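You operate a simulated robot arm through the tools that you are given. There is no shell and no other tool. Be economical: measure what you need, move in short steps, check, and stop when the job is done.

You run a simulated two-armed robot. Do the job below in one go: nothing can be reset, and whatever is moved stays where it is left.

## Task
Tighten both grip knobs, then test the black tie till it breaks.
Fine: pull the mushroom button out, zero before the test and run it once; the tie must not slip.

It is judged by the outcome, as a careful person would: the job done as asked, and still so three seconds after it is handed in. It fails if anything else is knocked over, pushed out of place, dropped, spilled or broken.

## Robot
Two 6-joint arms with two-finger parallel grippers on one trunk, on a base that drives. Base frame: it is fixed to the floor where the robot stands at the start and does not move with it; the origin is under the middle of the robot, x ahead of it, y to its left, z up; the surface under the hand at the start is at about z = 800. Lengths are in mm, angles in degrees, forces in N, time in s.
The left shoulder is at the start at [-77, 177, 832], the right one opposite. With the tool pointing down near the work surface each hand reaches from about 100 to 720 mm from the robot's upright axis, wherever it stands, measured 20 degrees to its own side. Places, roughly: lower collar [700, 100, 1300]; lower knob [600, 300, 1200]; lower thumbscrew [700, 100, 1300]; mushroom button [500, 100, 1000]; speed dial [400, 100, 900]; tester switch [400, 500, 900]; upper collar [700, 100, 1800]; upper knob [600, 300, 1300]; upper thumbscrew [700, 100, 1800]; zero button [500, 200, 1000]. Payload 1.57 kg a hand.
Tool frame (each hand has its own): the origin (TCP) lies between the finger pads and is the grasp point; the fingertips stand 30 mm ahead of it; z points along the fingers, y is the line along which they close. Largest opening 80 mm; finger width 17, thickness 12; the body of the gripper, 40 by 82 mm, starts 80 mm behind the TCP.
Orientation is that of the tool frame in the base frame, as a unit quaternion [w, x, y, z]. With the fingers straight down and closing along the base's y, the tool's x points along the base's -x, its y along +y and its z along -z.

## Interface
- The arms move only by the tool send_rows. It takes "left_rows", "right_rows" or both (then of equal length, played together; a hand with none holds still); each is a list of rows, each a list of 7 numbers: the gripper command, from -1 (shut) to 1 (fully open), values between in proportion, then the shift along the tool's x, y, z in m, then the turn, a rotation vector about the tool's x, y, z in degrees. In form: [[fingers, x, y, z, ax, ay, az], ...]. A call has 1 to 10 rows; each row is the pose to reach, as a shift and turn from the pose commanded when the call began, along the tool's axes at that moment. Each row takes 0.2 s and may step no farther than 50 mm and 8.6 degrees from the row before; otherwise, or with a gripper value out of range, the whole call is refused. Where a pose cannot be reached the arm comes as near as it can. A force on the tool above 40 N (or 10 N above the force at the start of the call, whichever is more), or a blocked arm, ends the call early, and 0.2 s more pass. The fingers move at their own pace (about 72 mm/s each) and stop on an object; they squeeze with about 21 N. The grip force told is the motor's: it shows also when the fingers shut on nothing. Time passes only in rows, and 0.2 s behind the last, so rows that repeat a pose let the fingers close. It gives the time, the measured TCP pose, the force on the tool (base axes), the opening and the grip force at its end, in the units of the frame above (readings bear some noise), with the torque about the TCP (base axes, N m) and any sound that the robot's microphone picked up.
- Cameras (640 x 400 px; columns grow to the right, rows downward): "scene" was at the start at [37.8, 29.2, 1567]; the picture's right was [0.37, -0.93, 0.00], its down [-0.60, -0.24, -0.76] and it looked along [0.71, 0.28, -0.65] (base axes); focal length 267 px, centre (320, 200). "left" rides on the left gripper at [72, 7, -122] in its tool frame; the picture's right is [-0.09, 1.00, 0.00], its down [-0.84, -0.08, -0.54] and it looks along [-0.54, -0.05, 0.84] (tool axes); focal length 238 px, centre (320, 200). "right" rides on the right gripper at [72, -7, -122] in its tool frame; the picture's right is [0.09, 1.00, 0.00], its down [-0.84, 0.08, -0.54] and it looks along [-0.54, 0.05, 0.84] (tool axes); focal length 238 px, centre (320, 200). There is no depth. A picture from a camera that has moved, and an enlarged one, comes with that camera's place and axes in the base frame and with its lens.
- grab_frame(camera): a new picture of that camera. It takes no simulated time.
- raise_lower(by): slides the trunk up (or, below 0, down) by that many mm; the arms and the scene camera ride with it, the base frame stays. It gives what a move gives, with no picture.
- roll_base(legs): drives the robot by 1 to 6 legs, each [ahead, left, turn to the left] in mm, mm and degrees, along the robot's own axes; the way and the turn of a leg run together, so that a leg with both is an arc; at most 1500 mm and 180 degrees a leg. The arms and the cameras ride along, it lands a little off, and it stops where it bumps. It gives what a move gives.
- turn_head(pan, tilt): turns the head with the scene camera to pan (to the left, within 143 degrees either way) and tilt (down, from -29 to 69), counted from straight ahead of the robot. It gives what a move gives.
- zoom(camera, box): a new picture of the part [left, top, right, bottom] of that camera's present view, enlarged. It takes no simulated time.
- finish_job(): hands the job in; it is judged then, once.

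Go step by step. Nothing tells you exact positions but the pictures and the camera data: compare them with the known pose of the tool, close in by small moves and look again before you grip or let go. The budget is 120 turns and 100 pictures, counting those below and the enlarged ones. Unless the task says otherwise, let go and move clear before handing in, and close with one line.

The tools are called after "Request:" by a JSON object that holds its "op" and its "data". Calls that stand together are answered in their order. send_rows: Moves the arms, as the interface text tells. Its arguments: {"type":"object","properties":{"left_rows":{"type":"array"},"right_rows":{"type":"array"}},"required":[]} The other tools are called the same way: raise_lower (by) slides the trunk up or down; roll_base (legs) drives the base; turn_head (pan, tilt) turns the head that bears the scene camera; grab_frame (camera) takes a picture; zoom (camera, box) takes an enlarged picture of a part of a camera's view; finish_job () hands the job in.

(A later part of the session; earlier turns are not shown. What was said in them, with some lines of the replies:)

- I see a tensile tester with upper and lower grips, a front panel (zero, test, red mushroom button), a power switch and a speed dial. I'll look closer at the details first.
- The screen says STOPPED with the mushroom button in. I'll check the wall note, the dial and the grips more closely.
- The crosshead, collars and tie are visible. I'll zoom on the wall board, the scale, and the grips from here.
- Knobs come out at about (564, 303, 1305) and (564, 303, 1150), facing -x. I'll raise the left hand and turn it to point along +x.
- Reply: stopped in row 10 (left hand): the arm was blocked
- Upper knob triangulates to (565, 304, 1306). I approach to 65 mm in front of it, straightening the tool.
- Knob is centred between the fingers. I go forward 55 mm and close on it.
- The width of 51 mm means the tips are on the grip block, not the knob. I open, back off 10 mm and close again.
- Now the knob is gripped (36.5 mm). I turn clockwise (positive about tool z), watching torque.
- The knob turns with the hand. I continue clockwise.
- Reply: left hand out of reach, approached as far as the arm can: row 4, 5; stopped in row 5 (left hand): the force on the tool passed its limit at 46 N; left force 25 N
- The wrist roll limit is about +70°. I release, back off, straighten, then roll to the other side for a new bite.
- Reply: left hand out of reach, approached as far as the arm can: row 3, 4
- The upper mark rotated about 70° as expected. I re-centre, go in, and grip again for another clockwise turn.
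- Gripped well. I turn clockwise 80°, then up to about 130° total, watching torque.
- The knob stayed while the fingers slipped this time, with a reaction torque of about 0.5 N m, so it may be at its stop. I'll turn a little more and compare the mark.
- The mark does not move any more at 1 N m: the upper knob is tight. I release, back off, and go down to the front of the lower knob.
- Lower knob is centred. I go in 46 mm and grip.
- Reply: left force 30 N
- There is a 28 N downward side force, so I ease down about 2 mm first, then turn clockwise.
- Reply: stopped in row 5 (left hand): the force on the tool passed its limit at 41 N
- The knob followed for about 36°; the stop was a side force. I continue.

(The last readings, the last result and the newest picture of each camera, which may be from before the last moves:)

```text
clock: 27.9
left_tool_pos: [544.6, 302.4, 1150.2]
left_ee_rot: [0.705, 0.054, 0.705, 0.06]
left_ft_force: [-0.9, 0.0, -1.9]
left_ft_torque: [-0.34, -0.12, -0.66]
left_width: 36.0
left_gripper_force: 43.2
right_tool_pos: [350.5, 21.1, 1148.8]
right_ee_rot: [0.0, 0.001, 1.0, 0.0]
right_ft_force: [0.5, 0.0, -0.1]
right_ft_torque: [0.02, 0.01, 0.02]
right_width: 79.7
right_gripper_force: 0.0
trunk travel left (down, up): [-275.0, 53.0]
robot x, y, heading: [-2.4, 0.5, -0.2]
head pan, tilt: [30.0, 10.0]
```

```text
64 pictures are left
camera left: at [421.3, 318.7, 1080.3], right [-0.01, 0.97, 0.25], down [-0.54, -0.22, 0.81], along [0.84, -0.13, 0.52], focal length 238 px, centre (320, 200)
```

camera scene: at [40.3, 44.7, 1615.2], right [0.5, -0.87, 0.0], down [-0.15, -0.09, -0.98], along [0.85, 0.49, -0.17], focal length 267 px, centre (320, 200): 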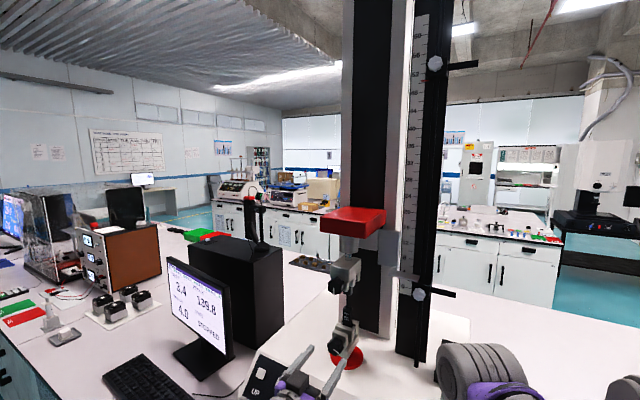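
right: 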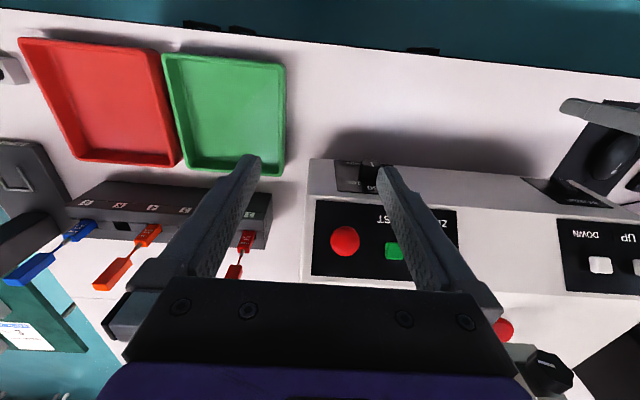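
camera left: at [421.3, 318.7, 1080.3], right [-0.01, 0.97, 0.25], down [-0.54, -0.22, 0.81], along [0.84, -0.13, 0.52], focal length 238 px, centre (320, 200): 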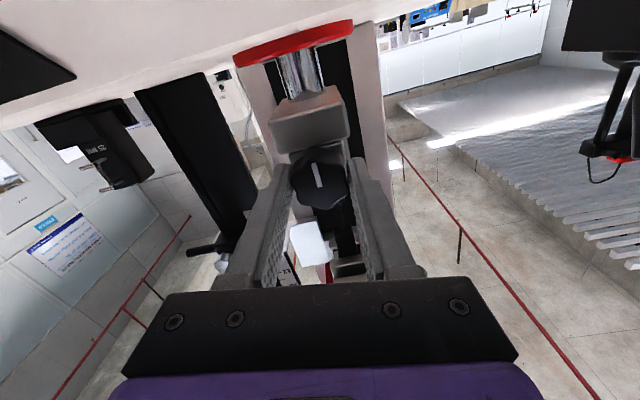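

Mark now vertical, torque rising. I keep turning to verify that it is at its stop.

Request:
{"op": "send_rows", "data": {"left_rows": [[-1, 0, 0, 0, 0, 0, 8], [-1, 0, 0, 0, 0, 0, 16], [-1, 0, 0, 0, 0, 0, 24], [-1, 0, 0, 0, 0, 0, 32], [-1, 0, 0, 0, 0, 0, 40], [-1, 0, 0, 0, 0, 0, 48]]}}

Request:
{"op": "grab_frame", "data": {"camera": "left"}}

Request:
{"op": "zoom", "data": {"camera": "scene", "box": [290, 240, 390, 380]}}

```text
clock: 29.3
left_tool_pos: [544.5, 300.9, 1150.3]
left_ee_rot: [0.619, 0.335, 0.623, 0.341]
left_ft_force: [0.8, -0.5, -1.0]
left_ft_torque: [-0.77, 0.34, -0.76]
left_width: 35.9
left_gripper_force: 42.5
right_tool_pos: [349.7, 21.8, 1149.2]
right_ee_rot: [0.0, 0.002, 1.0, 0.0]
right_ft_force: [0.4, -0.1, -0.2]
right_ft_torque: [0.03, 0.0, 0.0]
right_width: 79.9
right_gripper_force: 0.0
trunk travel left (down, up): [-275.0, 53.0]
robot x, y, heading: [0.7, -2.2, -0.2]
head pan, tilt: [30.0, 10.0]
```

```text
63 pictures are left
camera left: at [421.2, 364.4, 1117.5], right [-0.01, 0.46, 0.89], down [-0.53, -0.75, 0.39], along [0.84, -0.47, 0.25], focal length 238 px, centre (320, 200)
```

left: 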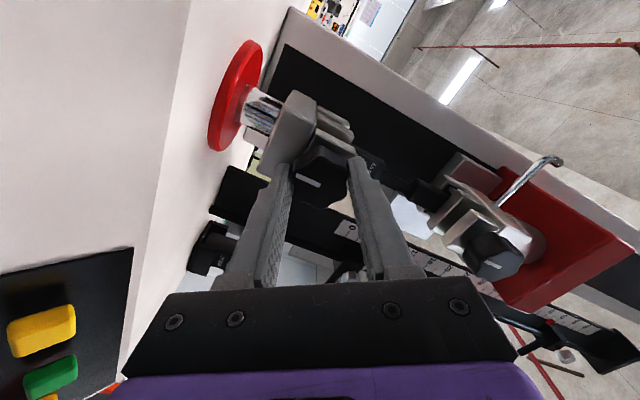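

```text
2.86 times, centred on (340, 310) of scene
camera zoom: at [40.0, 44.4, 1615.2], right [0.5, -0.87, 0.0], down [-0.15, -0.09, -0.98], along [0.85, 0.49, -0.17], focal length 764 px, centre (263, -114)
```

zoom: 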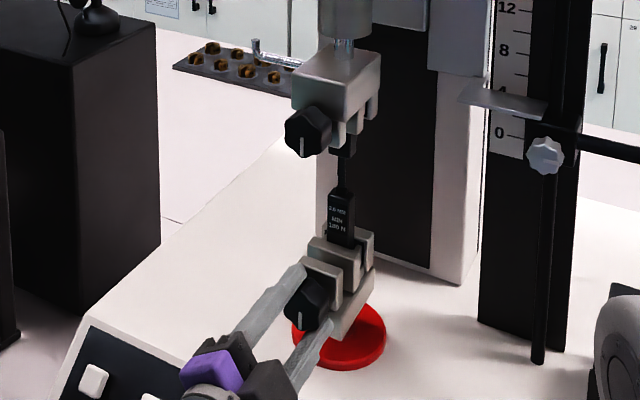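

Both marks are now vertical and both knobs hold against torque. I release, back the left hand away and aim the head down at the front panel.

Request:
{"op": "send_rows", "data": {"left_rows": [[0.8, 0, 0, 0, 0, 0, 0], [0.8, 0, 0, 0, 0, 0, 0], [0.8, 0, 0, -0.04, 0, 0, 0], [0.8, 0, 0, -0.08, 0, 0, -8], [0.8, 0.001, 0.02, -0.12, 0, 0, -16], [0.8, 0.003, 0.05, -0.14, 0, 0, -24], [0.8, 0.006, 0.09, -0.15, 0, 0, -32], [0.8, 0.0067, 0.1, -0.15, 0, 0, -40]]}}

Request:
{"op": "turn_head", "data": {"pan": 15, "tilt": 50}}

Request:
{"op": "grab_frame", "data": {"camera": "scene"}}

Request:
{"op": "grab_frame", "data": {"camera": "right"}}

```text
clock: 31.1
left_tool_pos: [392.8, 360.6, 1231.2]
left_ee_rot: [0.699, 0.101, 0.7, 0.109]
left_ft_force: [0.3, 0.5, 1.3]
left_ft_torque: [0.04, -0.06, 0.04]
left_width: 72.2
left_gripper_force: 0.0
right_tool_pos: [349.4, 22.5, 1149.6]
right_ee_rot: [0.0, 0.001, 1.0, 0.0]
right_ft_force: [0.3, -0.6, -0.4]
right_ft_torque: [0.05, 0.01, 0.03]
right_width: 80.0
right_gripper_force: 0.0
trunk travel left (down, up): [-275.0, 53.0]
robot x, y, heading: [-1.4, 0.1, -0.1]
head pan, tilt: [30.0, 10.0]
```

```text
clock: 32.2
left_tool_pos: [395.3, 361.2, 1231.2]
left_ee_rot: [0.699, 0.101, 0.7, 0.108]
left_ft_force: [1.1, 0.0, 0.1]
left_ft_torque: [-0.02, 0.03, -0.03]
left_width: 72.2
left_gripper_force: 0.0
right_tool_pos: [350.2, 21.7, 1149.0]
right_ee_rot: [0.0, 0.001, 1.0, 0.0]
right_ft_force: [0.7, -0.2, 0.6]
right_ft_torque: [0.01, 0.02, -0.02]
right_width: 79.9
right_gripper_force: 0.1
trunk travel left (down, up): [-275.0, 53.0]
robot x, y, heading: [-0.2, 2.4, -0.4]
head pan, tilt: [15.0, 50.0]
```

```text
61 pictures are left
camera scene: at [33.6, 17.7, 1553.4], right [0.26, -0.97, 0.0], down [-0.74, -0.2, -0.64], along [0.62, 0.17, -0.77], focal length 267 px, centre (320, 200)
```

scene: 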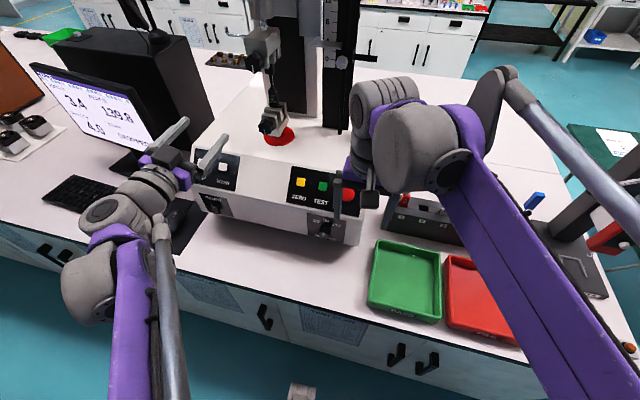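

```text
60 pictures are left
camera right: at [278.3, 15.6, 1271.8], right [-0.09, 1.0, 0.0], down [0.84, 0.08, 0.54], along [0.54, 0.05, -0.84], focal length 238 px, centre (320, 200)
```

right: 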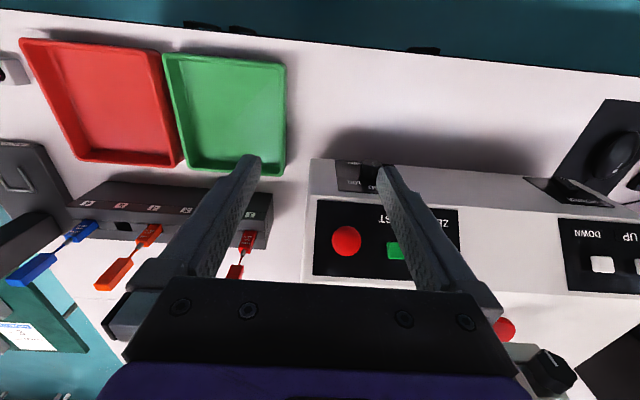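

Mushroom triangulates to about (458, 62, 1071). I zoom in on the panel to get its slope and the button state.

Request:
{"op": "zoom", "data": {"camera": "scene", "box": [270, 155, 390, 245]}}

Request:
{"op": "zoom", "data": {"camera": "right", "box": [300, 150, 480, 290]}}

Request:
{"op": "zoom", "data": {"camera": "scene", "box": [30, 60, 160, 150]}}

```text
4.44 times, centred on (330, 200) of scene
camera zoom: at [33.6, 17.7, 1553.4], right [0.26, -0.97, 0.0], down [-0.74, -0.2, -0.64], along [0.62, 0.17, -0.77], focal length 1188 px, centre (276, 200)
```

zoom: 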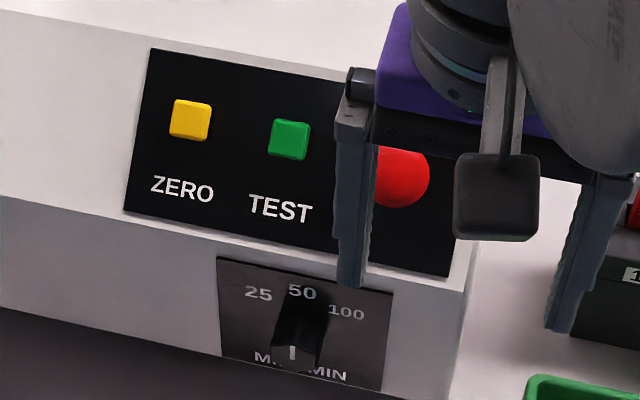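

```text
2.86 times, centred on (390, 220) of right
camera zoom: at [278.3, 15.6, 1271.8], right [-0.09, 1.0, 0.0], down [0.84, 0.08, 0.54], along [0.54, 0.05, -0.84], focal length 681 px, centre (120, 143)
```

zoom: 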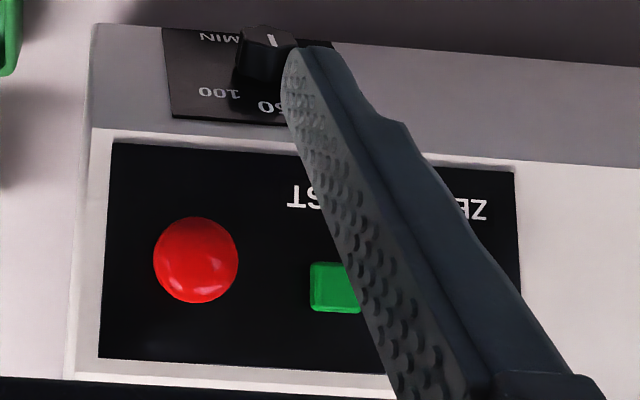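

```text
4.44 times, centred on (95, 105) of scene
camera zoom: at [33.6, 17.7, 1553.4], right [0.26, -0.97, 0.0], down [-0.74, -0.2, -0.64], along [0.62, 0.17, -0.77], focal length 1188 px, centre (1320, 622)
```

zoom: 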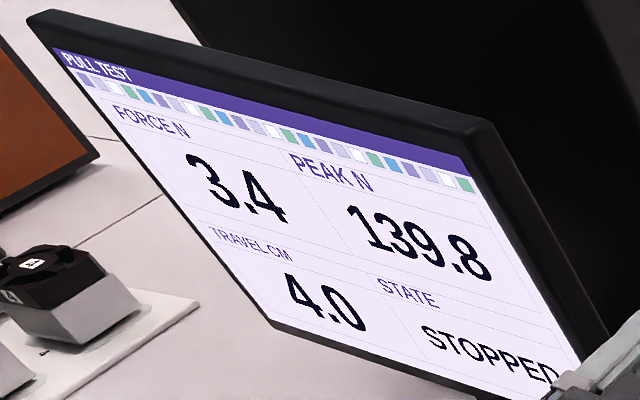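

Panel runs from (452, 1000) to (512, 1078), normal (-0.79, 0, 0.61); mushroom head axis is at y≈62. I tilt the right hand by 52.5° to face the panel and hover before the mushroom.

Request:
{"op": "send_rows", "data": {"right_rows": [[0.8, 0, 0, 0, 0, -7.5, 0], [0.8, 0, 0.01, 0, 0, -15, 0], [0.8, 0, 0.02, 0, 0, -22.5, 0], [0.8, 0, 0.03, 0, 0, -30, 0], [0.8, 0, 0.04, 0, 0, -37.5, 0], [0.8, -0.02, 0.04, 0.015, 0, -45, 0], [0.8, -0.045, 0.04, 0.03, 0, -52.5, 0], [0.8, -0.0656, 0.04, 0.046, 0, -52.5, 0]]}}

Request:
{"op": "grab_frame", "data": {"camera": "right"}}

Request:
{"op": "grab_frame", "data": {"camera": "scene"}}

```text
clock: 34.0
left_tool_pos: [394.6, 362.2, 1229.9]
left_ee_rot: [0.699, 0.101, 0.7, 0.109]
left_ft_force: [0.5, 0.4, -0.4]
left_ft_torque: [-0.02, -0.01, 0.05]
left_width: 72.2
left_gripper_force: 0.0
right_tool_pos: [415.7, 63.9, 1103.0]
right_ee_rot: [0.443, 0.002, 0.897, -0.001]
right_ft_force: [0.1, 0.5, -0.3]
right_ft_torque: [0.0, 0.03, -0.01]
right_width: 72.2
right_gripper_force: 0.0
trunk travel left (down, up): [-275.0, 53.0]
robot x, y, heading: [-0.9, 1.8, 0.1]
head pan, tilt: [15.0, 50.0]
```

```text
56 pictures are left
camera right: at [276.1, 56.2, 1120.7], right [-0.05, 1.0, -0.07], down [0.08, 0.08, 0.99], along [1.0, 0.05, -0.08], focal length 238 px, centre (320, 200)
```

right: 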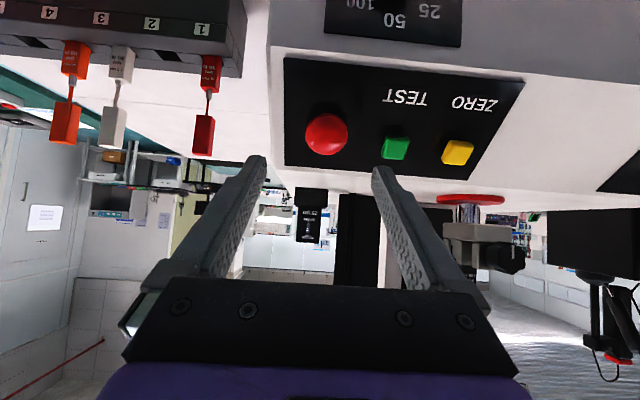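

```text
55 pictures are left
camera scene: at [34.5, 18.0, 1553.4], right [0.26, -0.97, 0.0], down [-0.74, -0.2, -0.64], along [0.62, 0.16, -0.77], focal length 267 px, centre (320, 200)
```

scene: 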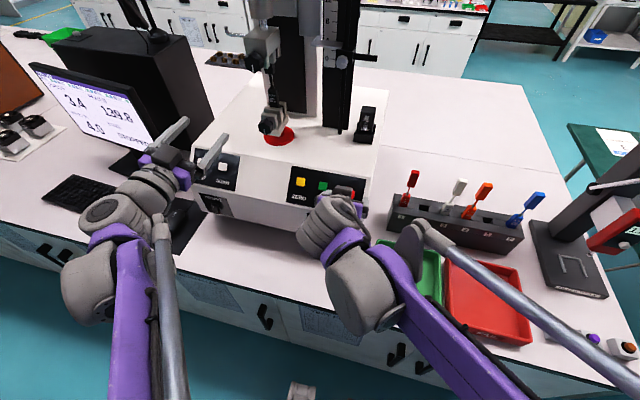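

A third view refines it: the panel slopes 43° and the head is at (478, 67, 1048). I adjust the tilt and hover at 80 mm above the panel on its axis.

Request:
{"op": "send_rows", "data": {"right_rows": [[0.8, -0.0025, 0.002, 0.012, 0, 5, 0], [0.8, -0.0051, 0.0036, 0.0233, 0, 9.5, 0], [0.8, -0.0051, 0.0036, 0.0233, 0, 9.5, 0]]}}

Request:
{"op": "grab_frame", "data": {"camera": "right"}}

```text
clock: 34.8
left_tool_pos: [393.7, 359.9, 1230.5]
left_ee_rot: [0.699, 0.101, 0.699, 0.108]
left_ft_force: [0.0, 0.1, -0.6]
left_ft_torque: [-0.03, 0.04, -0.03]
left_width: 72.0
left_gripper_force: 0.0
right_tool_pos: [436.8, 65.4, 1093.9]
right_ee_rot: [0.366, 0.003, 0.931, -0.001]
right_ft_force: [-0.6, -0.4, 0.3]
right_ft_torque: [-0.01, 0.02, 0.0]
right_width: 72.0
right_gripper_force: 0.0
trunk travel left (down, up): [-275.0, 53.0]
robot x, y, heading: [-1.1, -3.8, -0.4]
head pan, tilt: [15.0, 50.0]
```

```text
54 pictures are left
camera right: at [301.2, 58.9, 1134.0], right [-0.06, 1.0, -0.06], down [0.24, 0.08, 0.97], along [0.97, 0.05, -0.25], focal length 238 px, centre (320, 200)
```

right: 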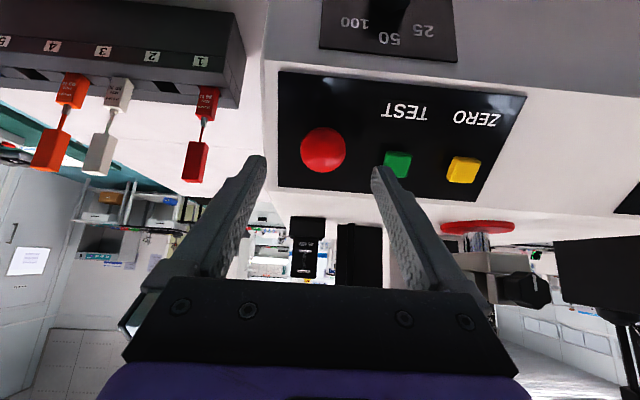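

Request:
{"op": "send_rows", "data": {"right_rows": [[0.8, 0, 0.002, 0.02, 0, 0, 0], [0.8, 0, 0.002, 0.036, 0, 0, 0], [0.8, 0, 0.002, 0.036, 0, 0, 0]]}}

Request:
{"op": "grab_frame", "data": {"camera": "right"}}

```text
clock: 35.6
left_tool_pos: [393.2, 361.7, 1230.8]
left_ee_rot: [0.699, 0.102, 0.7, 0.109]
left_ft_force: [1.4, 0.9, -0.4]
left_ft_torque: [0.0, -0.01, 0.02]
left_width: 71.7
left_gripper_force: 0.0
right_tool_pos: [460.6, 67.8, 1067.7]
right_ee_rot: [0.367, 0.001, 0.93, 0.0]
right_ft_force: [0.0, 0.1, 0.5]
right_ft_torque: [0.0, 0.02, -0.03]
right_width: 72.2
right_gripper_force: 0.0
trunk travel left (down, up): [-275.0, 53.0]
robot x, y, heading: [3.5, 0.2, 0.0]
head pan, tilt: [15.0, 50.0]
```

```text
53 pictures are left
camera right: at [325.9, 61.4, 1107.4], right [-0.07, 1.0, -0.06], down [0.24, 0.08, 0.97], along [0.97, 0.05, -0.25], focal length 238 px, centre (320, 200)
```

right: 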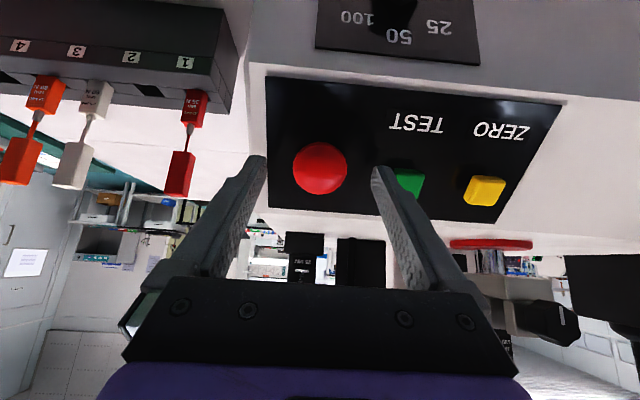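

Request:
{"op": "send_rows", "data": {"right_rows": [[0.8, 0, 0, 0.006, 0, 0, 0], [0.8, 0, 0, 0.012, 0, 0, 0], [0.8, 0, 0, 0.012, 0, 0, 0]]}}

Request:
{"op": "grab_frame", "data": {"camera": "right"}}

Request:
{"op": "zoom", "data": {"camera": "scene", "box": [280, 160, 400, 250]}}

```text
clock: 36.4
left_tool_pos: [393.7, 360.1, 1230.9]
left_ee_rot: [0.699, 0.102, 0.7, 0.109]
left_ft_force: [-0.8, -0.2, -0.8]
left_ft_torque: [-0.02, 0.02, 0.01]
left_width: 72.1
left_gripper_force: 0.0
right_tool_pos: [468.9, 66.3, 1058.7]
right_ee_rot: [0.366, 0.002, 0.93, -0.001]
right_ft_force: [0.8, 0.5, 0.4]
right_ft_torque: [0.04, -0.02, 0.02]
right_width: 71.9
right_gripper_force: 0.0
trunk travel left (down, up): [-275.0, 53.0]
robot x, y, heading: [0.7, 1.2, -0.1]
head pan, tilt: [15.0, 50.0]
```

```text
52 pictures are left
camera right: at [334.2, 61.2, 1098.8], right [-0.06, 1.0, -0.06], down [0.24, 0.08, 0.97], along [0.97, 0.05, -0.25], focal length 238 px, centre (320, 200)
```

right: 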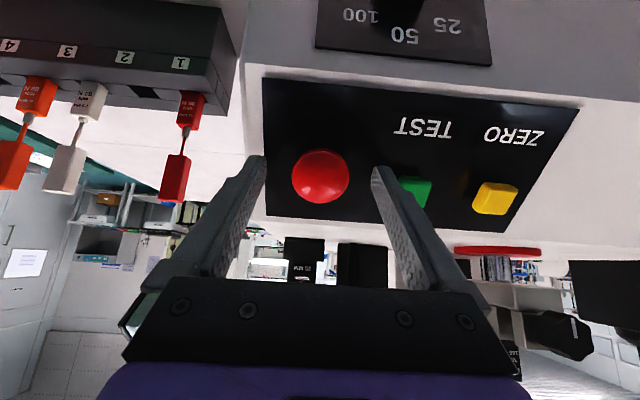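

```text
4.44 times, centred on (340, 205) of scene
camera zoom: at [33.5, 17.6, 1553.4], right [0.26, -0.97, 0.0], down [-0.74, -0.2, -0.64], along [0.62, 0.16, -0.77], focal length 1188 px, centre (231, 178)
```

zoom: 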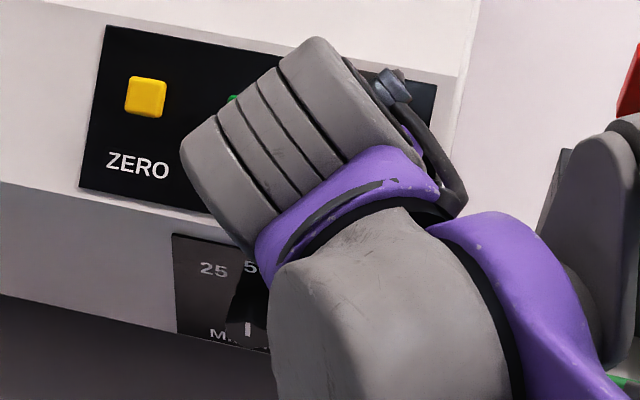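

Head centre is now about 19 mm ahead of the TCP, between the finger ends. I close on it.

Request:
{"op": "send_rows", "data": {"right_rows": [[-1, 0, 0, 0, 0, 0, 0], [-1, 0, 0, 0, 0, 0, 0], [-1, 0, 0, 0, 0, 0, 0], [-1, 0, 0, 0, 0, 0, 0]]}}

Request:
{"op": "grab_frame", "data": {"camera": "right"}}

```text
clock: 37.4
left_tool_pos: [394.4, 361.5, 1231.4]
left_ee_rot: [0.699, 0.102, 0.7, 0.109]
left_ft_force: [0.8, -0.2, -0.3]
left_ft_torque: [-0.01, -0.01, -0.02]
left_width: 72.3
left_gripper_force: 0.0
right_tool_pos: [468.8, 67.7, 1059.1]
right_ee_rot: [0.366, 0.001, 0.931, 0.0]
right_ft_force: [0.1, 0.6, 0.2]
right_ft_torque: [0.02, 0.01, 0.04]
right_width: 36.2
right_gripper_force: 42.6
trunk travel left (down, up): [-275.0, 53.0]
robot x, y, heading: [-1.0, 0.9, -0.1]
head pan, tilt: [15.0, 50.0]
```

```text
50 pictures are left
camera right: at [334.2, 61.4, 1098.9], right [-0.06, 1.0, -0.06], down [0.24, 0.08, 0.97], along [0.97, 0.05, -0.25], focal length 238 px, centre (320, 200)
```

right: 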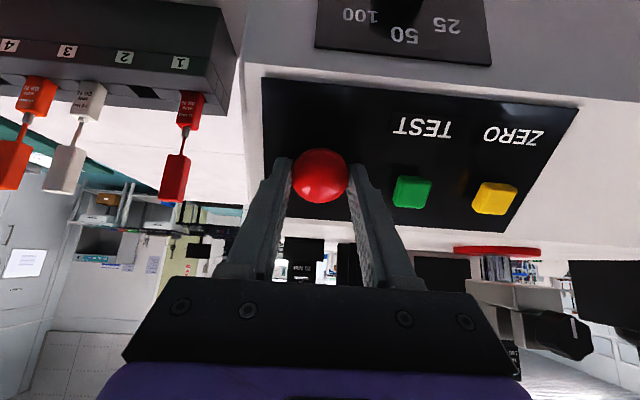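

Head gripped at 36 mm. I pull straight back along the axis.

Request:
{"op": "send_rows", "data": {"right_rows": [[-1, 0, 0, -0.005, 0, 0, 0], [-1, 0, 0, -0.01, 0, 0, 0], [-1, 0, 0, -0.014, 0, 0, 0]]}}

Request:
{"op": "grab_frame", "data": {"camera": "right"}}

Request:
{"op": "zoom", "data": {"camera": "scene", "box": [30, 60, 160, 150]}}

```text
clock: 38.2
left_tool_pos: [398.4, 361.6, 1228.5]
left_ee_rot: [0.698, 0.101, 0.701, 0.109]
left_ft_force: [-1.1, -0.5, 0.6]
left_ft_torque: [0.0, -0.01, 0.02]
left_width: 72.3
left_gripper_force: 0.0
right_tool_pos: [463.2, 68.4, 1066.5]
right_ee_rot: [0.363, 0.003, 0.932, -0.001]
right_ft_force: [6.2, 2.9, -39.3]
right_ft_torque: [0.06, 0.45, 0.01]
right_width: 36.3
right_gripper_force: 43.1
trunk travel left (down, up): [-275.0, 53.0]
robot x, y, heading: [-1.4, -1.3, -0.0]
head pan, tilt: [15.0, 50.0]
```

```text
49 pictures are left
camera right: at [327.7, 61.6, 1107.0], right [-0.06, 1.0, -0.06], down [0.25, 0.08, 0.97], along [0.97, 0.05, -0.25], focal length 238 px, centre (320, 200)
```

right: 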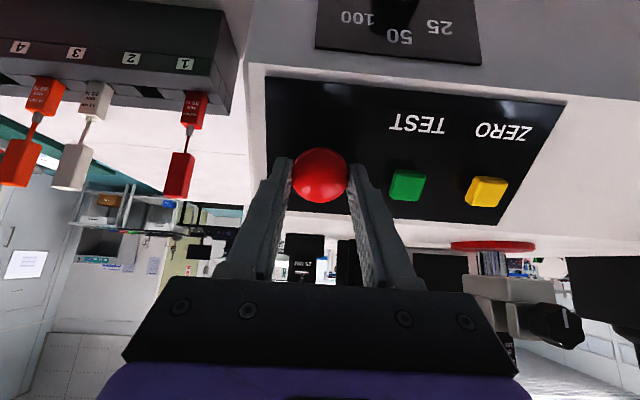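

```text
4.44 times, centred on (95, 105) of scene
camera zoom: at [38.1, 18.6, 1552.9], right [0.26, -0.97, 0.0], down [-0.74, -0.2, -0.64], along [0.62, 0.16, -0.77], focal length 1188 px, centre (1320, 622)
```

zoom: 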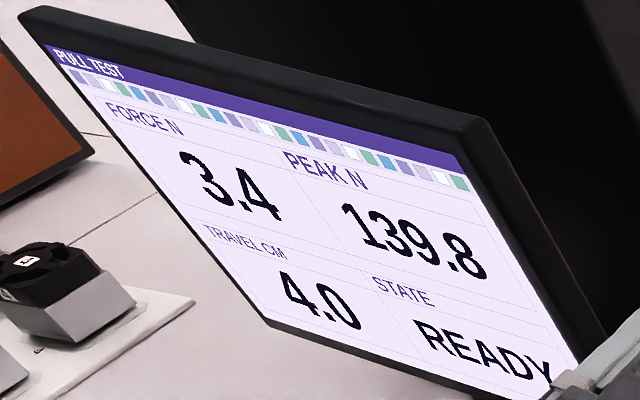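

State is READY. I relax the pull slightly, open, and back off straight.

Request:
{"op": "send_rows", "data": {"right_rows": [[-1, 0, 0, 0.002, 0, 0, 0], [0.7, 0, 0, 0.002, 0, 0, 0], [0.7, 0, 0, 0.002, 0, 0, 0], [0.7, 0, 0, -0.03, 0, 0, 0], [0.7, 0, 0, -0.06, 0, 0, 0], [0.0, 0, 0, -0.065, 0, 0, 0]]}}

Request:
{"op": "zoom", "data": {"camera": "scene", "box": [30, 60, 160, 150]}}

Request:
{"op": "grab_frame", "data": {"camera": "right"}}

```text
clock: 39.6
left_tool_pos: [394.2, 361.4, 1231.1]
left_ee_rot: [0.699, 0.101, 0.7, 0.109]
left_ft_force: [-0.2, 0.7, 0.1]
left_ft_torque: [0.0, 0.01, 0.02]
left_width: 71.8
left_gripper_force: 0.0
right_tool_pos: [416.5, 68.2, 1117.2]
right_ee_rot: [0.366, 0.001, 0.93, 0.0]
right_ft_force: [0.3, 0.1, -0.4]
right_ft_torque: [0.01, -0.03, -0.03]
right_width: 40.0
right_gripper_force: 0.1
trunk travel left (down, up): [-275.0, 53.0]
robot x, y, heading: [-0.8, -2.3, -0.3]
head pan, tilt: [15.0, 50.0]
```

```text
4.44 times, centred on (95, 105) of scene
camera zoom: at [33.8, 17.7, 1553.4], right [0.26, -0.97, 0.0], down [-0.74, -0.2, -0.64], along [0.62, 0.16, -0.77], focal length 1188 px, centre (1320, 622)
```

zoom: 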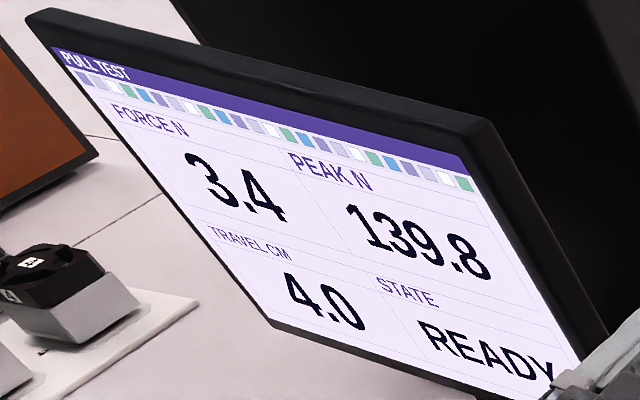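

```text
46 pictures are left
camera right: at [280.7, 61.3, 1156.9], right [-0.06, 1.0, -0.06], down [0.24, 0.08, 0.97], along [0.97, 0.05, -0.25], focal length 238 px, centre (320, 200)
```

right: 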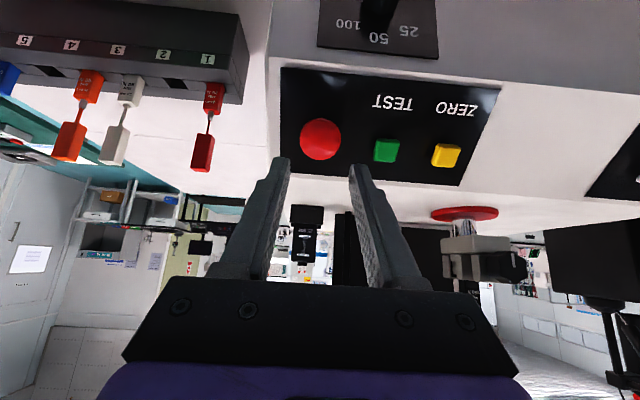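

Mushroom is out and READY holds. I move over to the ZERO button at about (491, 193, 1047) with closed fingers, and check the other black object behind.

Request:
{"op": "send_rows", "data": {"right_rows": [[-1, 0, 0.04, 0, 0, 0, 0], [-1, -0.003, 0.08, 0.01, 0, 0, 0], [-1, -0.0065, 0.12, 0.02, 0, 0, 0], [-1, -0.0065, 0.1253, 0.0323, 0, 0, 0], [-1, -0.0065, 0.1253, 0.0323, 0, 0, 0]]}}

Request:
{"op": "grab_frame", "data": {"camera": "right"}}

Request:
{"op": "zoom", "data": {"camera": "scene", "box": [240, 40, 420, 180]}}

```text
clock: 40.8
left_tool_pos: [393.7, 361.0, 1230.6]
left_ee_rot: [0.699, 0.102, 0.7, 0.109]
left_ft_force: [-0.6, -0.8, -0.9]
left_ft_torque: [0.02, 0.01, 0.01]
left_width: 72.0
left_gripper_force: 0.1
right_tool_pos: [442.7, 192.7, 1095.8]
right_ee_rot: [0.367, 0.001, 0.93, 0.0]
right_ft_force: [-0.4, 0.0, -0.2]
right_ft_torque: [-0.02, -0.02, 0.0]
right_width: 0.0
right_gripper_force: 20.8
trunk travel left (down, up): [-275.0, 53.0]
robot x, y, heading: [-0.2, 1.3, -0.2]
head pan, tilt: [15.0, 50.0]
```

```text
45 pictures are left
camera right: at [308.1, 186.3, 1136.7], right [-0.06, 1.0, -0.06], down [0.24, 0.08, 0.97], along [0.97, 0.05, -0.25], focal length 238 px, centre (320, 200)
```

right: 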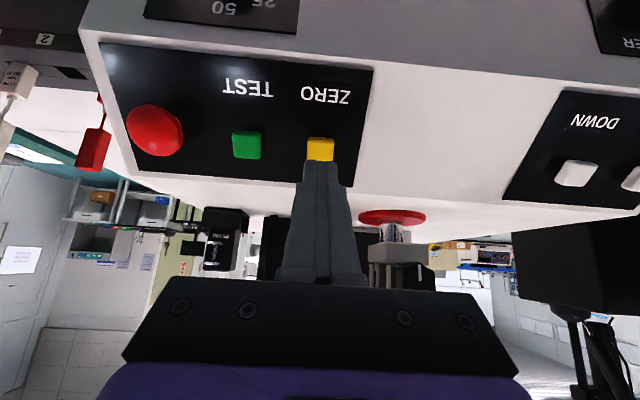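

```text
2.86 times, centred on (330, 110) of scene
camera zoom: at [33.5, 17.7, 1553.4], right [0.26, -0.97, 0.0], down [-0.74, -0.2, -0.64], along [0.62, 0.16, -0.77], focal length 764 px, centre (291, 457)
```

zoom: 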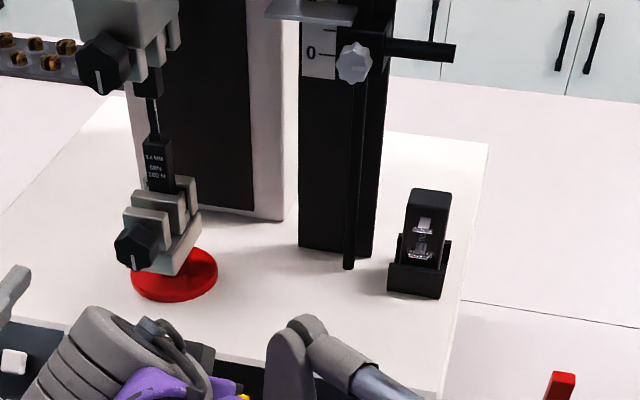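

I quickly check the labels on that black device and on the mounted cell.

Request:
{"op": "zoom", "data": {"camera": "right", "box": [190, 195, 270, 275]}}

Request:
{"op": "zoom", "data": {"camera": "left", "box": [240, 100, 440, 300]}}

```text
5.00 times, centred on (230, 235) of right
camera zoom: at [308.1, 186.3, 1136.7], right [-0.06, 1.0, -0.06], down [0.24, 0.08, 0.97], along [0.97, 0.05, -0.25], focal length 1192 px, centre (770, 25)
```

zoom: 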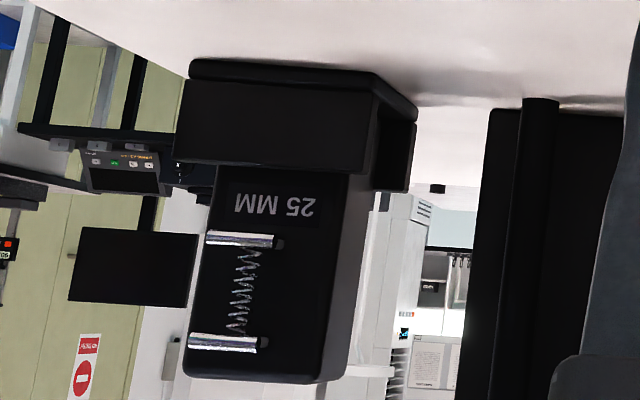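

```text
2.00 times, centred on (340, 200) of left
camera zoom: at [270.9, 386.6, 1164.7], right [-0.01, 0.92, 0.38], down [-0.54, -0.33, 0.78], along [0.84, -0.2, 0.5], focal length 477 px, centre (280, 200)
```

zoom: 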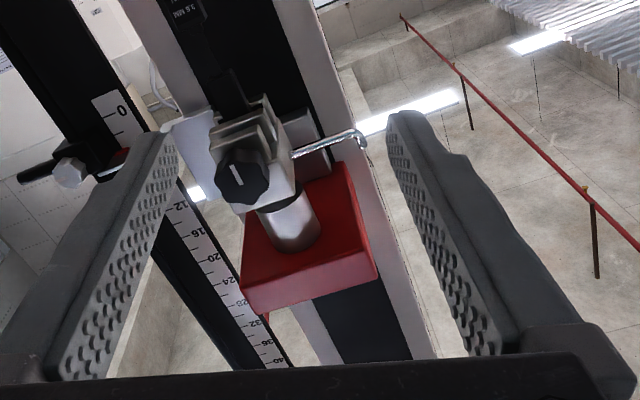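

That is just an extensometer, not needed. I press ZERO gently and retract a bit.

Request:
{"op": "send_rows", "data": {"right_rows": [[-1, 0, 0.0005, 0.03, 0, 0, 0], [-1, 0, 0.0005, 0.036, 0, 0, 0], [-1, 0, 0.0005, 0.04, 0, 0, 0], [-1, 0, 0.0005, 0.043, 0, 0, 0], [-1, 0, 0.0005, 0.046, 0, 0, 0]]}}

Request:
{"op": "zoom", "data": {"camera": "scene", "box": [30, 60, 160, 150]}}

Request:
{"op": "grab_frame", "data": {"camera": "right"}}

```text
clock: 42.0
left_tool_pos: [389.9, 360.1, 1233.0]
left_ee_rot: [0.7, 0.101, 0.698, 0.109]
left_ft_force: [-0.6, -0.6, 0.4]
left_ft_torque: [0.01, 0.01, -0.02]
left_width: 72.0
left_gripper_force: 0.1
right_tool_pos: [471.2, 193.8, 1066.5]
right_ee_rot: [0.368, 0.0, 0.93, 0.0]
right_ft_force: [-12.6, -1.2, 34.4]
right_ft_torque: [-0.03, -0.66, -0.02]
right_width: 0.0
right_gripper_force: 21.3
trunk travel left (down, up): [-275.0, 53.0]
robot x, y, heading: [1.1, -3.2, -0.2]
head pan, tilt: [15.0, 50.0]
heard: click
```

```text
4.44 times, centred on (95, 105) of scene
camera zoom: at [28.4, 16.5, 1553.8], right [0.26, -0.97, 0.0], down [-0.74, -0.2, -0.65], along [0.62, 0.17, -0.76], focal length 1188 px, centre (1320, 622)
```

zoom: 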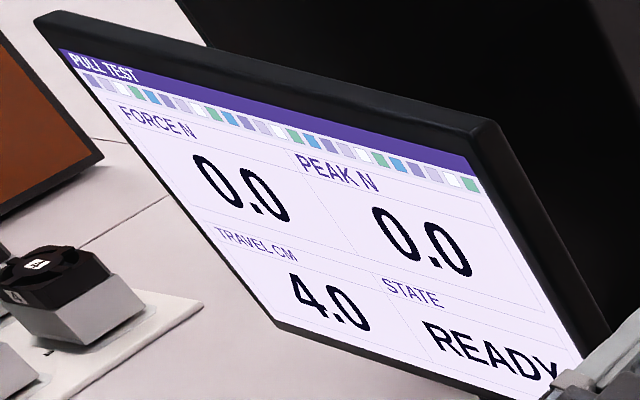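

```text
40 pictures are left
camera right: at [335.2, 186.2, 1106.4], right [-0.07, 1.0, -0.06], down [0.24, 0.08, 0.97], along [0.97, 0.05, -0.24], focal length 238 px, centre (320, 200)
```

right: 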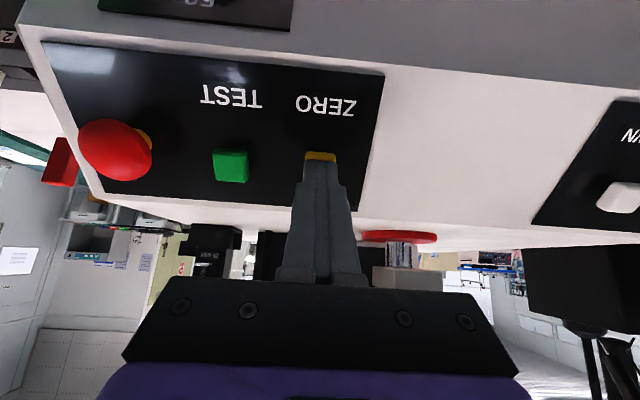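

Zeroed: 0.0 / 0.0, READY. I retract and move over to TEST.

Request:
{"op": "send_rows", "data": {"right_rows": [[-1, 0, 0, -0.02, 0, 0, 0], [-1, 0, 0, -0.04, 0, 0, 0], [-1, 0, -0.03, -0.04, 0, 0, 0], [-1, 0, -0.061, -0.04, 0, 0, 0], [-1, 0, -0.061, -0.04, 0, 0, 0]]}}

Request:
{"op": "grab_frame", "data": {"camera": "right"}}

```text
clock: 43.2
left_tool_pos: [394.4, 361.2, 1230.5]
left_ee_rot: [0.699, 0.101, 0.7, 0.109]
left_ft_force: [-0.4, 0.6, 0.3]
left_ft_torque: [-0.01, 0.02, -0.03]
left_width: 72.2
left_gripper_force: 0.0
right_tool_pos: [446.4, 130.9, 1091.7]
right_ee_rot: [0.367, 0.001, 0.93, -0.001]
right_ft_force: [-0.3, -0.3, 0.0]
right_ft_torque: [0.01, 0.04, -0.01]
right_width: 0.0
right_gripper_force: 21.5
trunk travel left (down, up): [-275.0, 53.0]
robot x, y, heading: [1.7, -1.4, -0.3]
head pan, tilt: [15.0, 50.0]
```

```text
39 pictures are left
camera right: at [311.5, 125.8, 1133.1], right [-0.06, 1.0, -0.06], down [0.24, 0.08, 0.97], along [0.97, 0.05, -0.25], focal length 238 px, centre (320, 200)
```

right: 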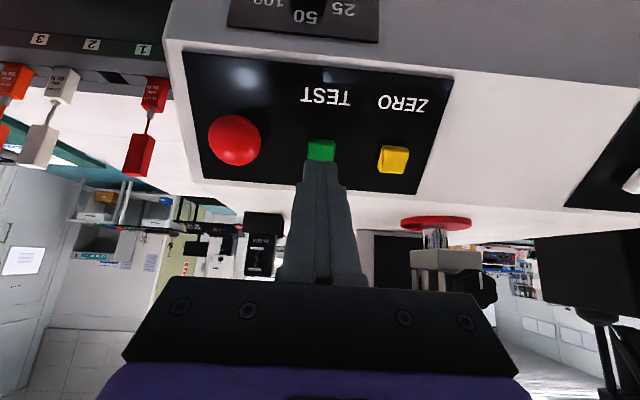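

Aligned with TEST. I press it once and then retract in the same call.

Request:
{"op": "send_rows", "data": {"right_rows": [[-1, 0, 0, 0.026, 0, 0, 0], [-1, 0, 0, 0.032, 0, 0, 0], [-1, 0, 0, 0.036, 0, 0, 0], [-1, 0, 0, 0.0405, 0, 0, 0], [-1, 0, 0, 0.02, 0, 0, 0], [-1, 0, 0, -0.02, 0, 0, 0]]}}

Request:
{"op": "grab_frame", "data": {"camera": "scene"}}

Request:
{"op": "zoom", "data": {"camera": "scene", "box": [30, 60, 160, 150]}}

```text
clock: 44.6
left_tool_pos: [393.3, 359.5, 1232.5]
left_ee_rot: [0.699, 0.102, 0.699, 0.109]
left_ft_force: [-0.3, 0.5, 0.4]
left_ft_torque: [-0.01, 0.01, -0.02]
left_width: 72.1
left_gripper_force: 0.0
right_tool_pos: [430.6, 130.4, 1107.0]
right_ee_rot: [0.367, 0.002, 0.93, 0.0]
right_ft_force: [1.0, 0.3, 0.3]
right_ft_torque: [0.01, -0.02, -0.02]
right_width: 0.0
right_gripper_force: 20.7
trunk travel left (down, up): [-275.0, 53.0]
robot x, y, heading: [-2.3, -1.3, 0.1]
head pan, tilt: [15.0, 50.0]
heard: click
```

```text
38 pictures are left
camera scene: at [31.5, 16.9, 1553.3], right [0.26, -0.97, 0.0], down [-0.74, -0.2, -0.64], along [0.62, 0.17, -0.77], focal length 267 px, centre (320, 200)
```

scene: 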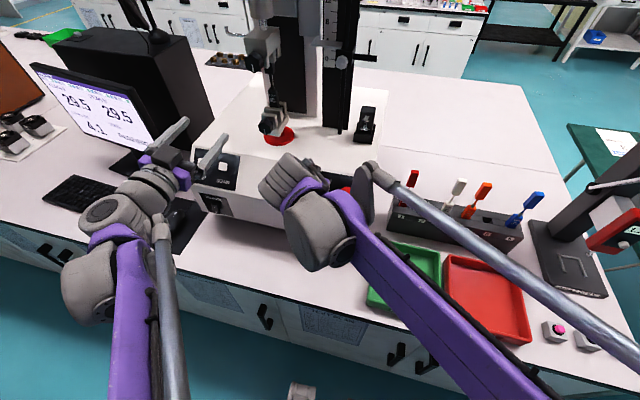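

```text
4.44 times, centred on (95, 105) of scene
camera zoom: at [31.5, 16.9, 1553.3], right [0.26, -0.97, 0.0], down [-0.74, -0.2, -0.64], along [0.62, 0.17, -0.77], focal length 1188 px, centre (1320, 622)
```

zoom: 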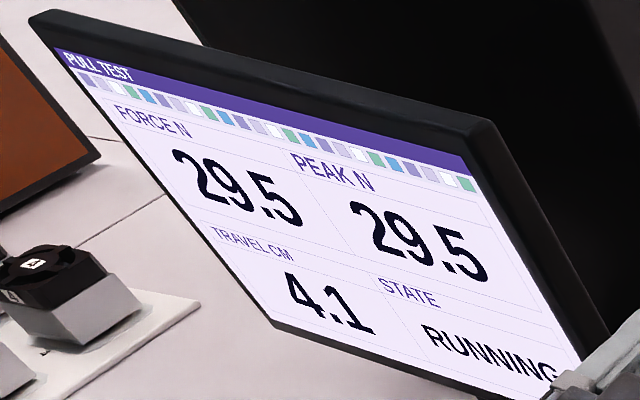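

The test is running, 29.5 N and climbing. I back the right hand farther away and let time pass.

Request:
{"op": "send_rows", "data": {"right_rows": [[-1, 0, -0.005, -0.03, 0, 0, 0], [-1, 0, -0.02, -0.06, 0, 0, 0], [-1, 0, -0.04, -0.08, 0, 0, 0], [-1, 0, -0.04, -0.08, 0, 0, 0], [-1, 0, -0.04, -0.08, 0, 0, 0], [-1, 0, -0.04, -0.08, 0, 0, 0], [-1, 0, -0.04, -0.08, 0, 0, 0], [-1, 0, -0.04, -0.08, 0, 0, 0], [-1, 0, -0.04, -0.08, 0, 0, 0], [-1, 0, -0.04, -0.08, 0, 0, 0]]}}

Request:
{"op": "send_rows", "data": {"right_rows": [[-1, 0, 0, 0, 0, 0, 0], [-1, 0, 0, 0, 0, 0, 0], [-1, 0, 0, 0, 0, 0, 0], [-1, 0, 0, 0, 0, 0, 0], [-1, 0, 0, 0, 0, 0, 0], [-1, 0, 0, 0, 0, 0, 0], [-1, 0, 0, 0, 0, 0, 0], [-1, 0, 0, 0, 0, 0, 0], [-1, 0, 0, 0, 0, 0, 0], [-1, 0, 0, 0, 0, 0, 0]]}}

Request:
{"op": "zoom", "data": {"camera": "scene", "box": [30, 60, 160, 150]}}

Request:
{"op": "zoom", "data": {"camera": "scene", "box": [220, 0, 400, 200]}}

```text
clock: 46.8
left_tool_pos: [394.7, 362.0, 1231.8]
left_ee_rot: [0.699, 0.101, 0.7, 0.109]
left_ft_force: [-0.2, -0.3, 0.3]
left_ft_torque: [-0.02, 0.0, -0.01]
left_width: 72.1
left_gripper_force: 0.1
right_tool_pos: [377.8, 92.0, 1165.0]
right_ee_rot: [0.366, 0.001, 0.931, 0.0]
right_ft_force: [-0.7, -0.4, 0.3]
right_ft_torque: [-0.01, 0.02, 0.0]
right_width: 0.0
right_gripper_force: 20.6
trunk travel left (down, up): [-275.0, 53.0]
robot x, y, heading: [0.6, -2.6, -0.0]
head pan, tilt: [15.0, 50.0]
```

```text
clock: 49.0
left_tool_pos: [393.2, 361.0, 1231.7]
left_ee_rot: [0.699, 0.101, 0.7, 0.109]
left_ft_force: [0.8, 0.3, -0.2]
left_ft_torque: [-0.03, 0.01, -0.03]
left_width: 72.0
left_gripper_force: 0.1
right_tool_pos: [378.1, 90.9, 1165.5]
right_ee_rot: [0.367, 0.001, 0.93, -0.001]
right_ft_force: [-0.1, -0.6, 0.4]
right_ft_torque: [-0.01, 0.02, 0.01]
right_width: 0.0
right_gripper_force: 21.5
trunk travel left (down, up): [-275.0, 53.0]
robot x, y, heading: [-0.9, 1.4, -0.2]
head pan, tilt: [15.0, 50.0]
```

```text
4.44 times, centred on (95, 105) of scene
camera zoom: at [33.6, 17.6, 1553.4], right [0.26, -0.97, 0.0], down [-0.74, -0.2, -0.64], along [0.62, 0.16, -0.77], focal length 1188 px, centre (1320, 622)
```

zoom: 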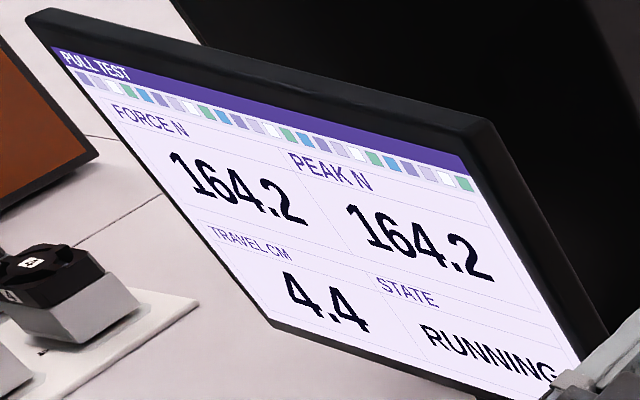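

```text
2.00 times, centred on (310, 100) of scene
camera zoom: at [33.6, 17.6, 1553.4], right [0.26, -0.97, 0.0], down [-0.74, -0.2, -0.64], along [0.62, 0.16, -0.77], focal length 534 px, centre (340, 400)
```

zoom: 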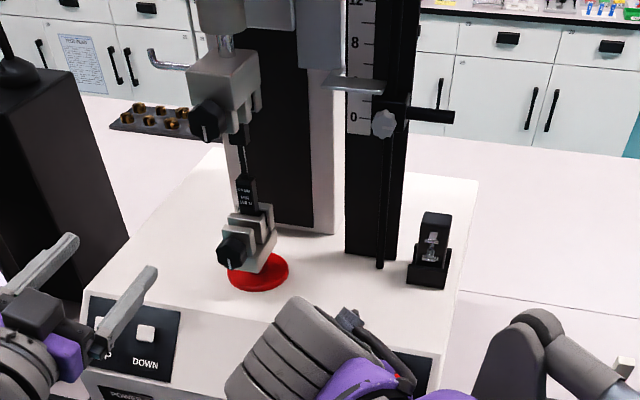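

Force is up to 164 N with no slip. I keep waiting.

Request:
{"op": "send_rows", "data": {"right_rows": [[-1, 0, 0, 0, 0, 0, 0], [-1, 0, 0, 0, 0, 0, 0], [-1, 0, 0, 0, 0, 0, 0], [-1, 0, 0, 0, 0, 0, 0], [-1, 0, 0, 0, 0, 0, 0], [-1, 0, 0, 0, 0, 0, 0], [-1, 0, 0, 0, 0, 0, 0], [-1, 0, 0, 0, 0, 0, 0], [-1, 0, 0, 0, 0, 0, 0], [-1, 0, 0, 0, 0, 0, 0]]}}

Request:
{"op": "zoom", "data": {"camera": "scene", "box": [30, 60, 160, 150]}}

```text
clock: 51.2
left_tool_pos: [395.1, 361.1, 1230.2]
left_ee_rot: [0.699, 0.102, 0.7, 0.108]
left_ft_force: [0.0, -0.5, -0.1]
left_ft_torque: [0.02, -0.02, 0.02]
left_width: 72.0
left_gripper_force: 0.1
right_tool_pos: [378.6, 91.5, 1166.2]
right_ee_rot: [0.367, 0.001, 0.93, -0.001]
right_ft_force: [-0.4, 0.1, 0.2]
right_ft_torque: [0.0, -0.01, -0.02]
right_width: 0.0
right_gripper_force: 21.0
trunk travel left (down, up): [-275.0, 53.0]
robot x, y, heading: [-0.1, -1.9, 0.2]
head pan, tilt: [15.0, 50.0]
```

```text
4.44 times, centred on (95, 105) of scene
camera zoom: at [33.6, 17.6, 1553.4], right [0.26, -0.97, 0.0], down [-0.74, -0.2, -0.64], along [0.62, 0.16, -0.77], focal length 1188 px, centre (1320, 622)
```

zoom: 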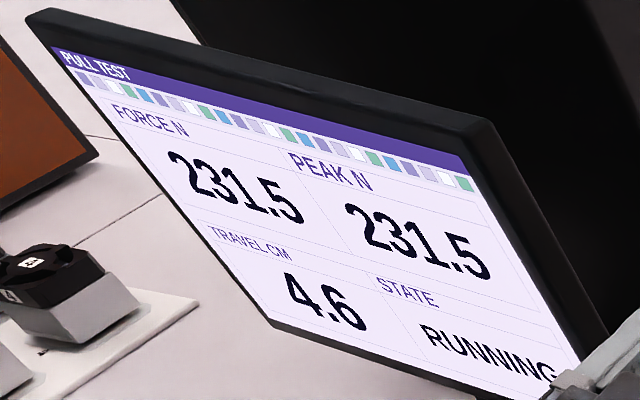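

Request:
{"op": "send_rows", "data": {"right_rows": [[-1, 0, 0, 0, 0, 0, 0], [-1, 0, 0, 0, 0, 0, 0], [-1, 0, 0, 0, 0, 0, 0], [-1, 0, 0, 0, 0, 0, 0], [-1, 0, 0, 0, 0, 0, 0], [-1, 0, 0, 0, 0, 0, 0], [-1, 0, 0, 0, 0, 0, 0], [-1, 0, 0, 0, 0, 0, 0], [-1, 0, 0, 0, 0, 0, 0], [-1, 0, 0, 0, 0, 0, 0]]}}

Request:
{"op": "zoom", "data": {"camera": "scene", "box": [30, 60, 160, 150]}}

Request:
{"op": "zoom", "data": {"camera": "scene", "box": [220, 0, 400, 200]}}

```text
clock: 53.4
left_tool_pos: [393.9, 360.2, 1231.2]
left_ee_rot: [0.699, 0.101, 0.7, 0.108]
left_ft_force: [0.2, 0.2, -0.6]
left_ft_torque: [0.0, 0.0, -0.03]
left_width: 71.9
left_gripper_force: 0.1
right_tool_pos: [379.0, 90.8, 1165.5]
right_ee_rot: [0.366, 0.001, 0.93, 0.0]
right_ft_force: [-0.6, -0.9, 0.1]
right_ft_torque: [0.01, 0.03, 0.02]
right_width: 0.0
right_gripper_force: 21.0
trunk travel left (down, up): [-275.0, 53.0]
robot x, y, heading: [0.4, -1.5, -0.1]
head pan, tilt: [15.0, 50.0]
```

```text
4.44 times, centred on (95, 105) of scene
camera zoom: at [33.6, 17.6, 1553.4], right [0.26, -0.97, 0.0], down [-0.74, -0.2, -0.64], along [0.62, 0.16, -0.77], focal length 1188 px, centre (1320, 622)
```

zoom: 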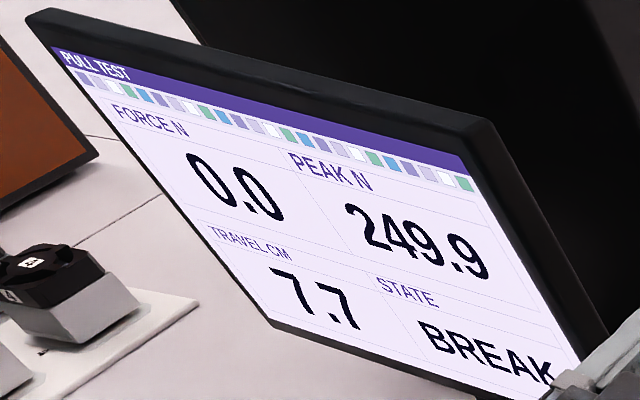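

```text
2.00 times, centred on (310, 100) of scene
camera zoom: at [33.6, 17.6, 1553.4], right [0.26, -0.97, 0.0], down [-0.74, -0.2, -0.64], along [0.62, 0.16, -0.77], focal length 534 px, centre (340, 400)
```

zoom: 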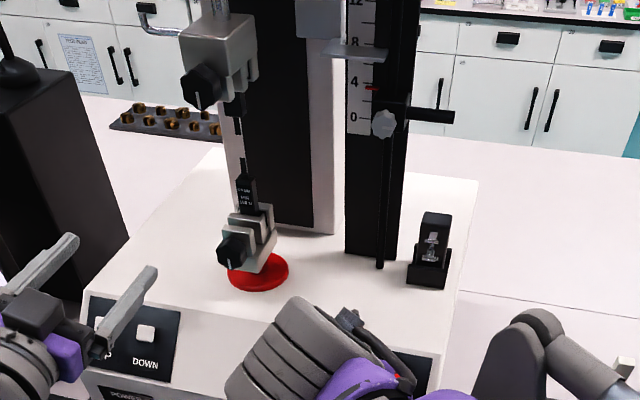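

State BREAK with a peak of 249.9 N, and the tie parted between the grips. I'll confirm that the crosshead has stopped.

Request:
{"op": "send_rows", "data": {"right_rows": [[-1, 0, 0, 0, 0, 0, 0], [-1, 0, 0, 0, 0, 0, 0], [-1, 0, 0, 0, 0, 0, 0], [-1, 0, 0, 0, 0, 0, 0], [-1, 0, 0, 0, 0, 0, 0]]}}

Request:
{"op": "zoom", "data": {"camera": "scene", "box": [30, 60, 160, 150]}}

```text
clock: 54.6
left_tool_pos: [394.4, 362.0, 1230.9]
left_ee_rot: [0.699, 0.101, 0.7, 0.11]
left_ft_force: [0.4, -0.1, 0.4]
left_ft_torque: [0.03, 0.0, 0.04]
left_width: 72.0
left_gripper_force: 0.1
right_tool_pos: [378.0, 92.0, 1165.6]
right_ee_rot: [0.366, 0.001, 0.93, 0.0]
right_ft_force: [0.7, 0.6, 0.2]
right_ft_torque: [-0.04, 0.0, 0.01]
right_width: 0.0
right_gripper_force: 20.9
trunk travel left (down, up): [-275.0, 53.0]
robot x, y, heading: [2.1, 0.3, -0.0]
head pan, tilt: [15.0, 50.0]
```

```text
4.44 times, centred on (95, 105) of scene
camera zoom: at [33.6, 17.6, 1553.4], right [0.26, -0.97, 0.0], down [-0.74, -0.2, -0.64], along [0.62, 0.16, -0.77], focal length 1188 px, centre (1320, 622)
```

zoom: 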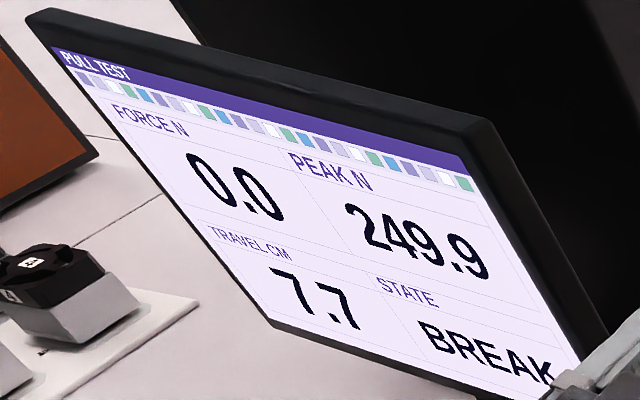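

The crosshead is still at 7.7 cm in state BREAK and both hands are clear, so I hand the job in.

Request:
{"op": "finish_job", "data": {}}

```text
The job is handed in.
```

I tightened both grip knobs, pulled the mushroom button out, zeroed the tester and ran the test once: the black tie broke at a peak of 249.9 N, with no sign of slipping.
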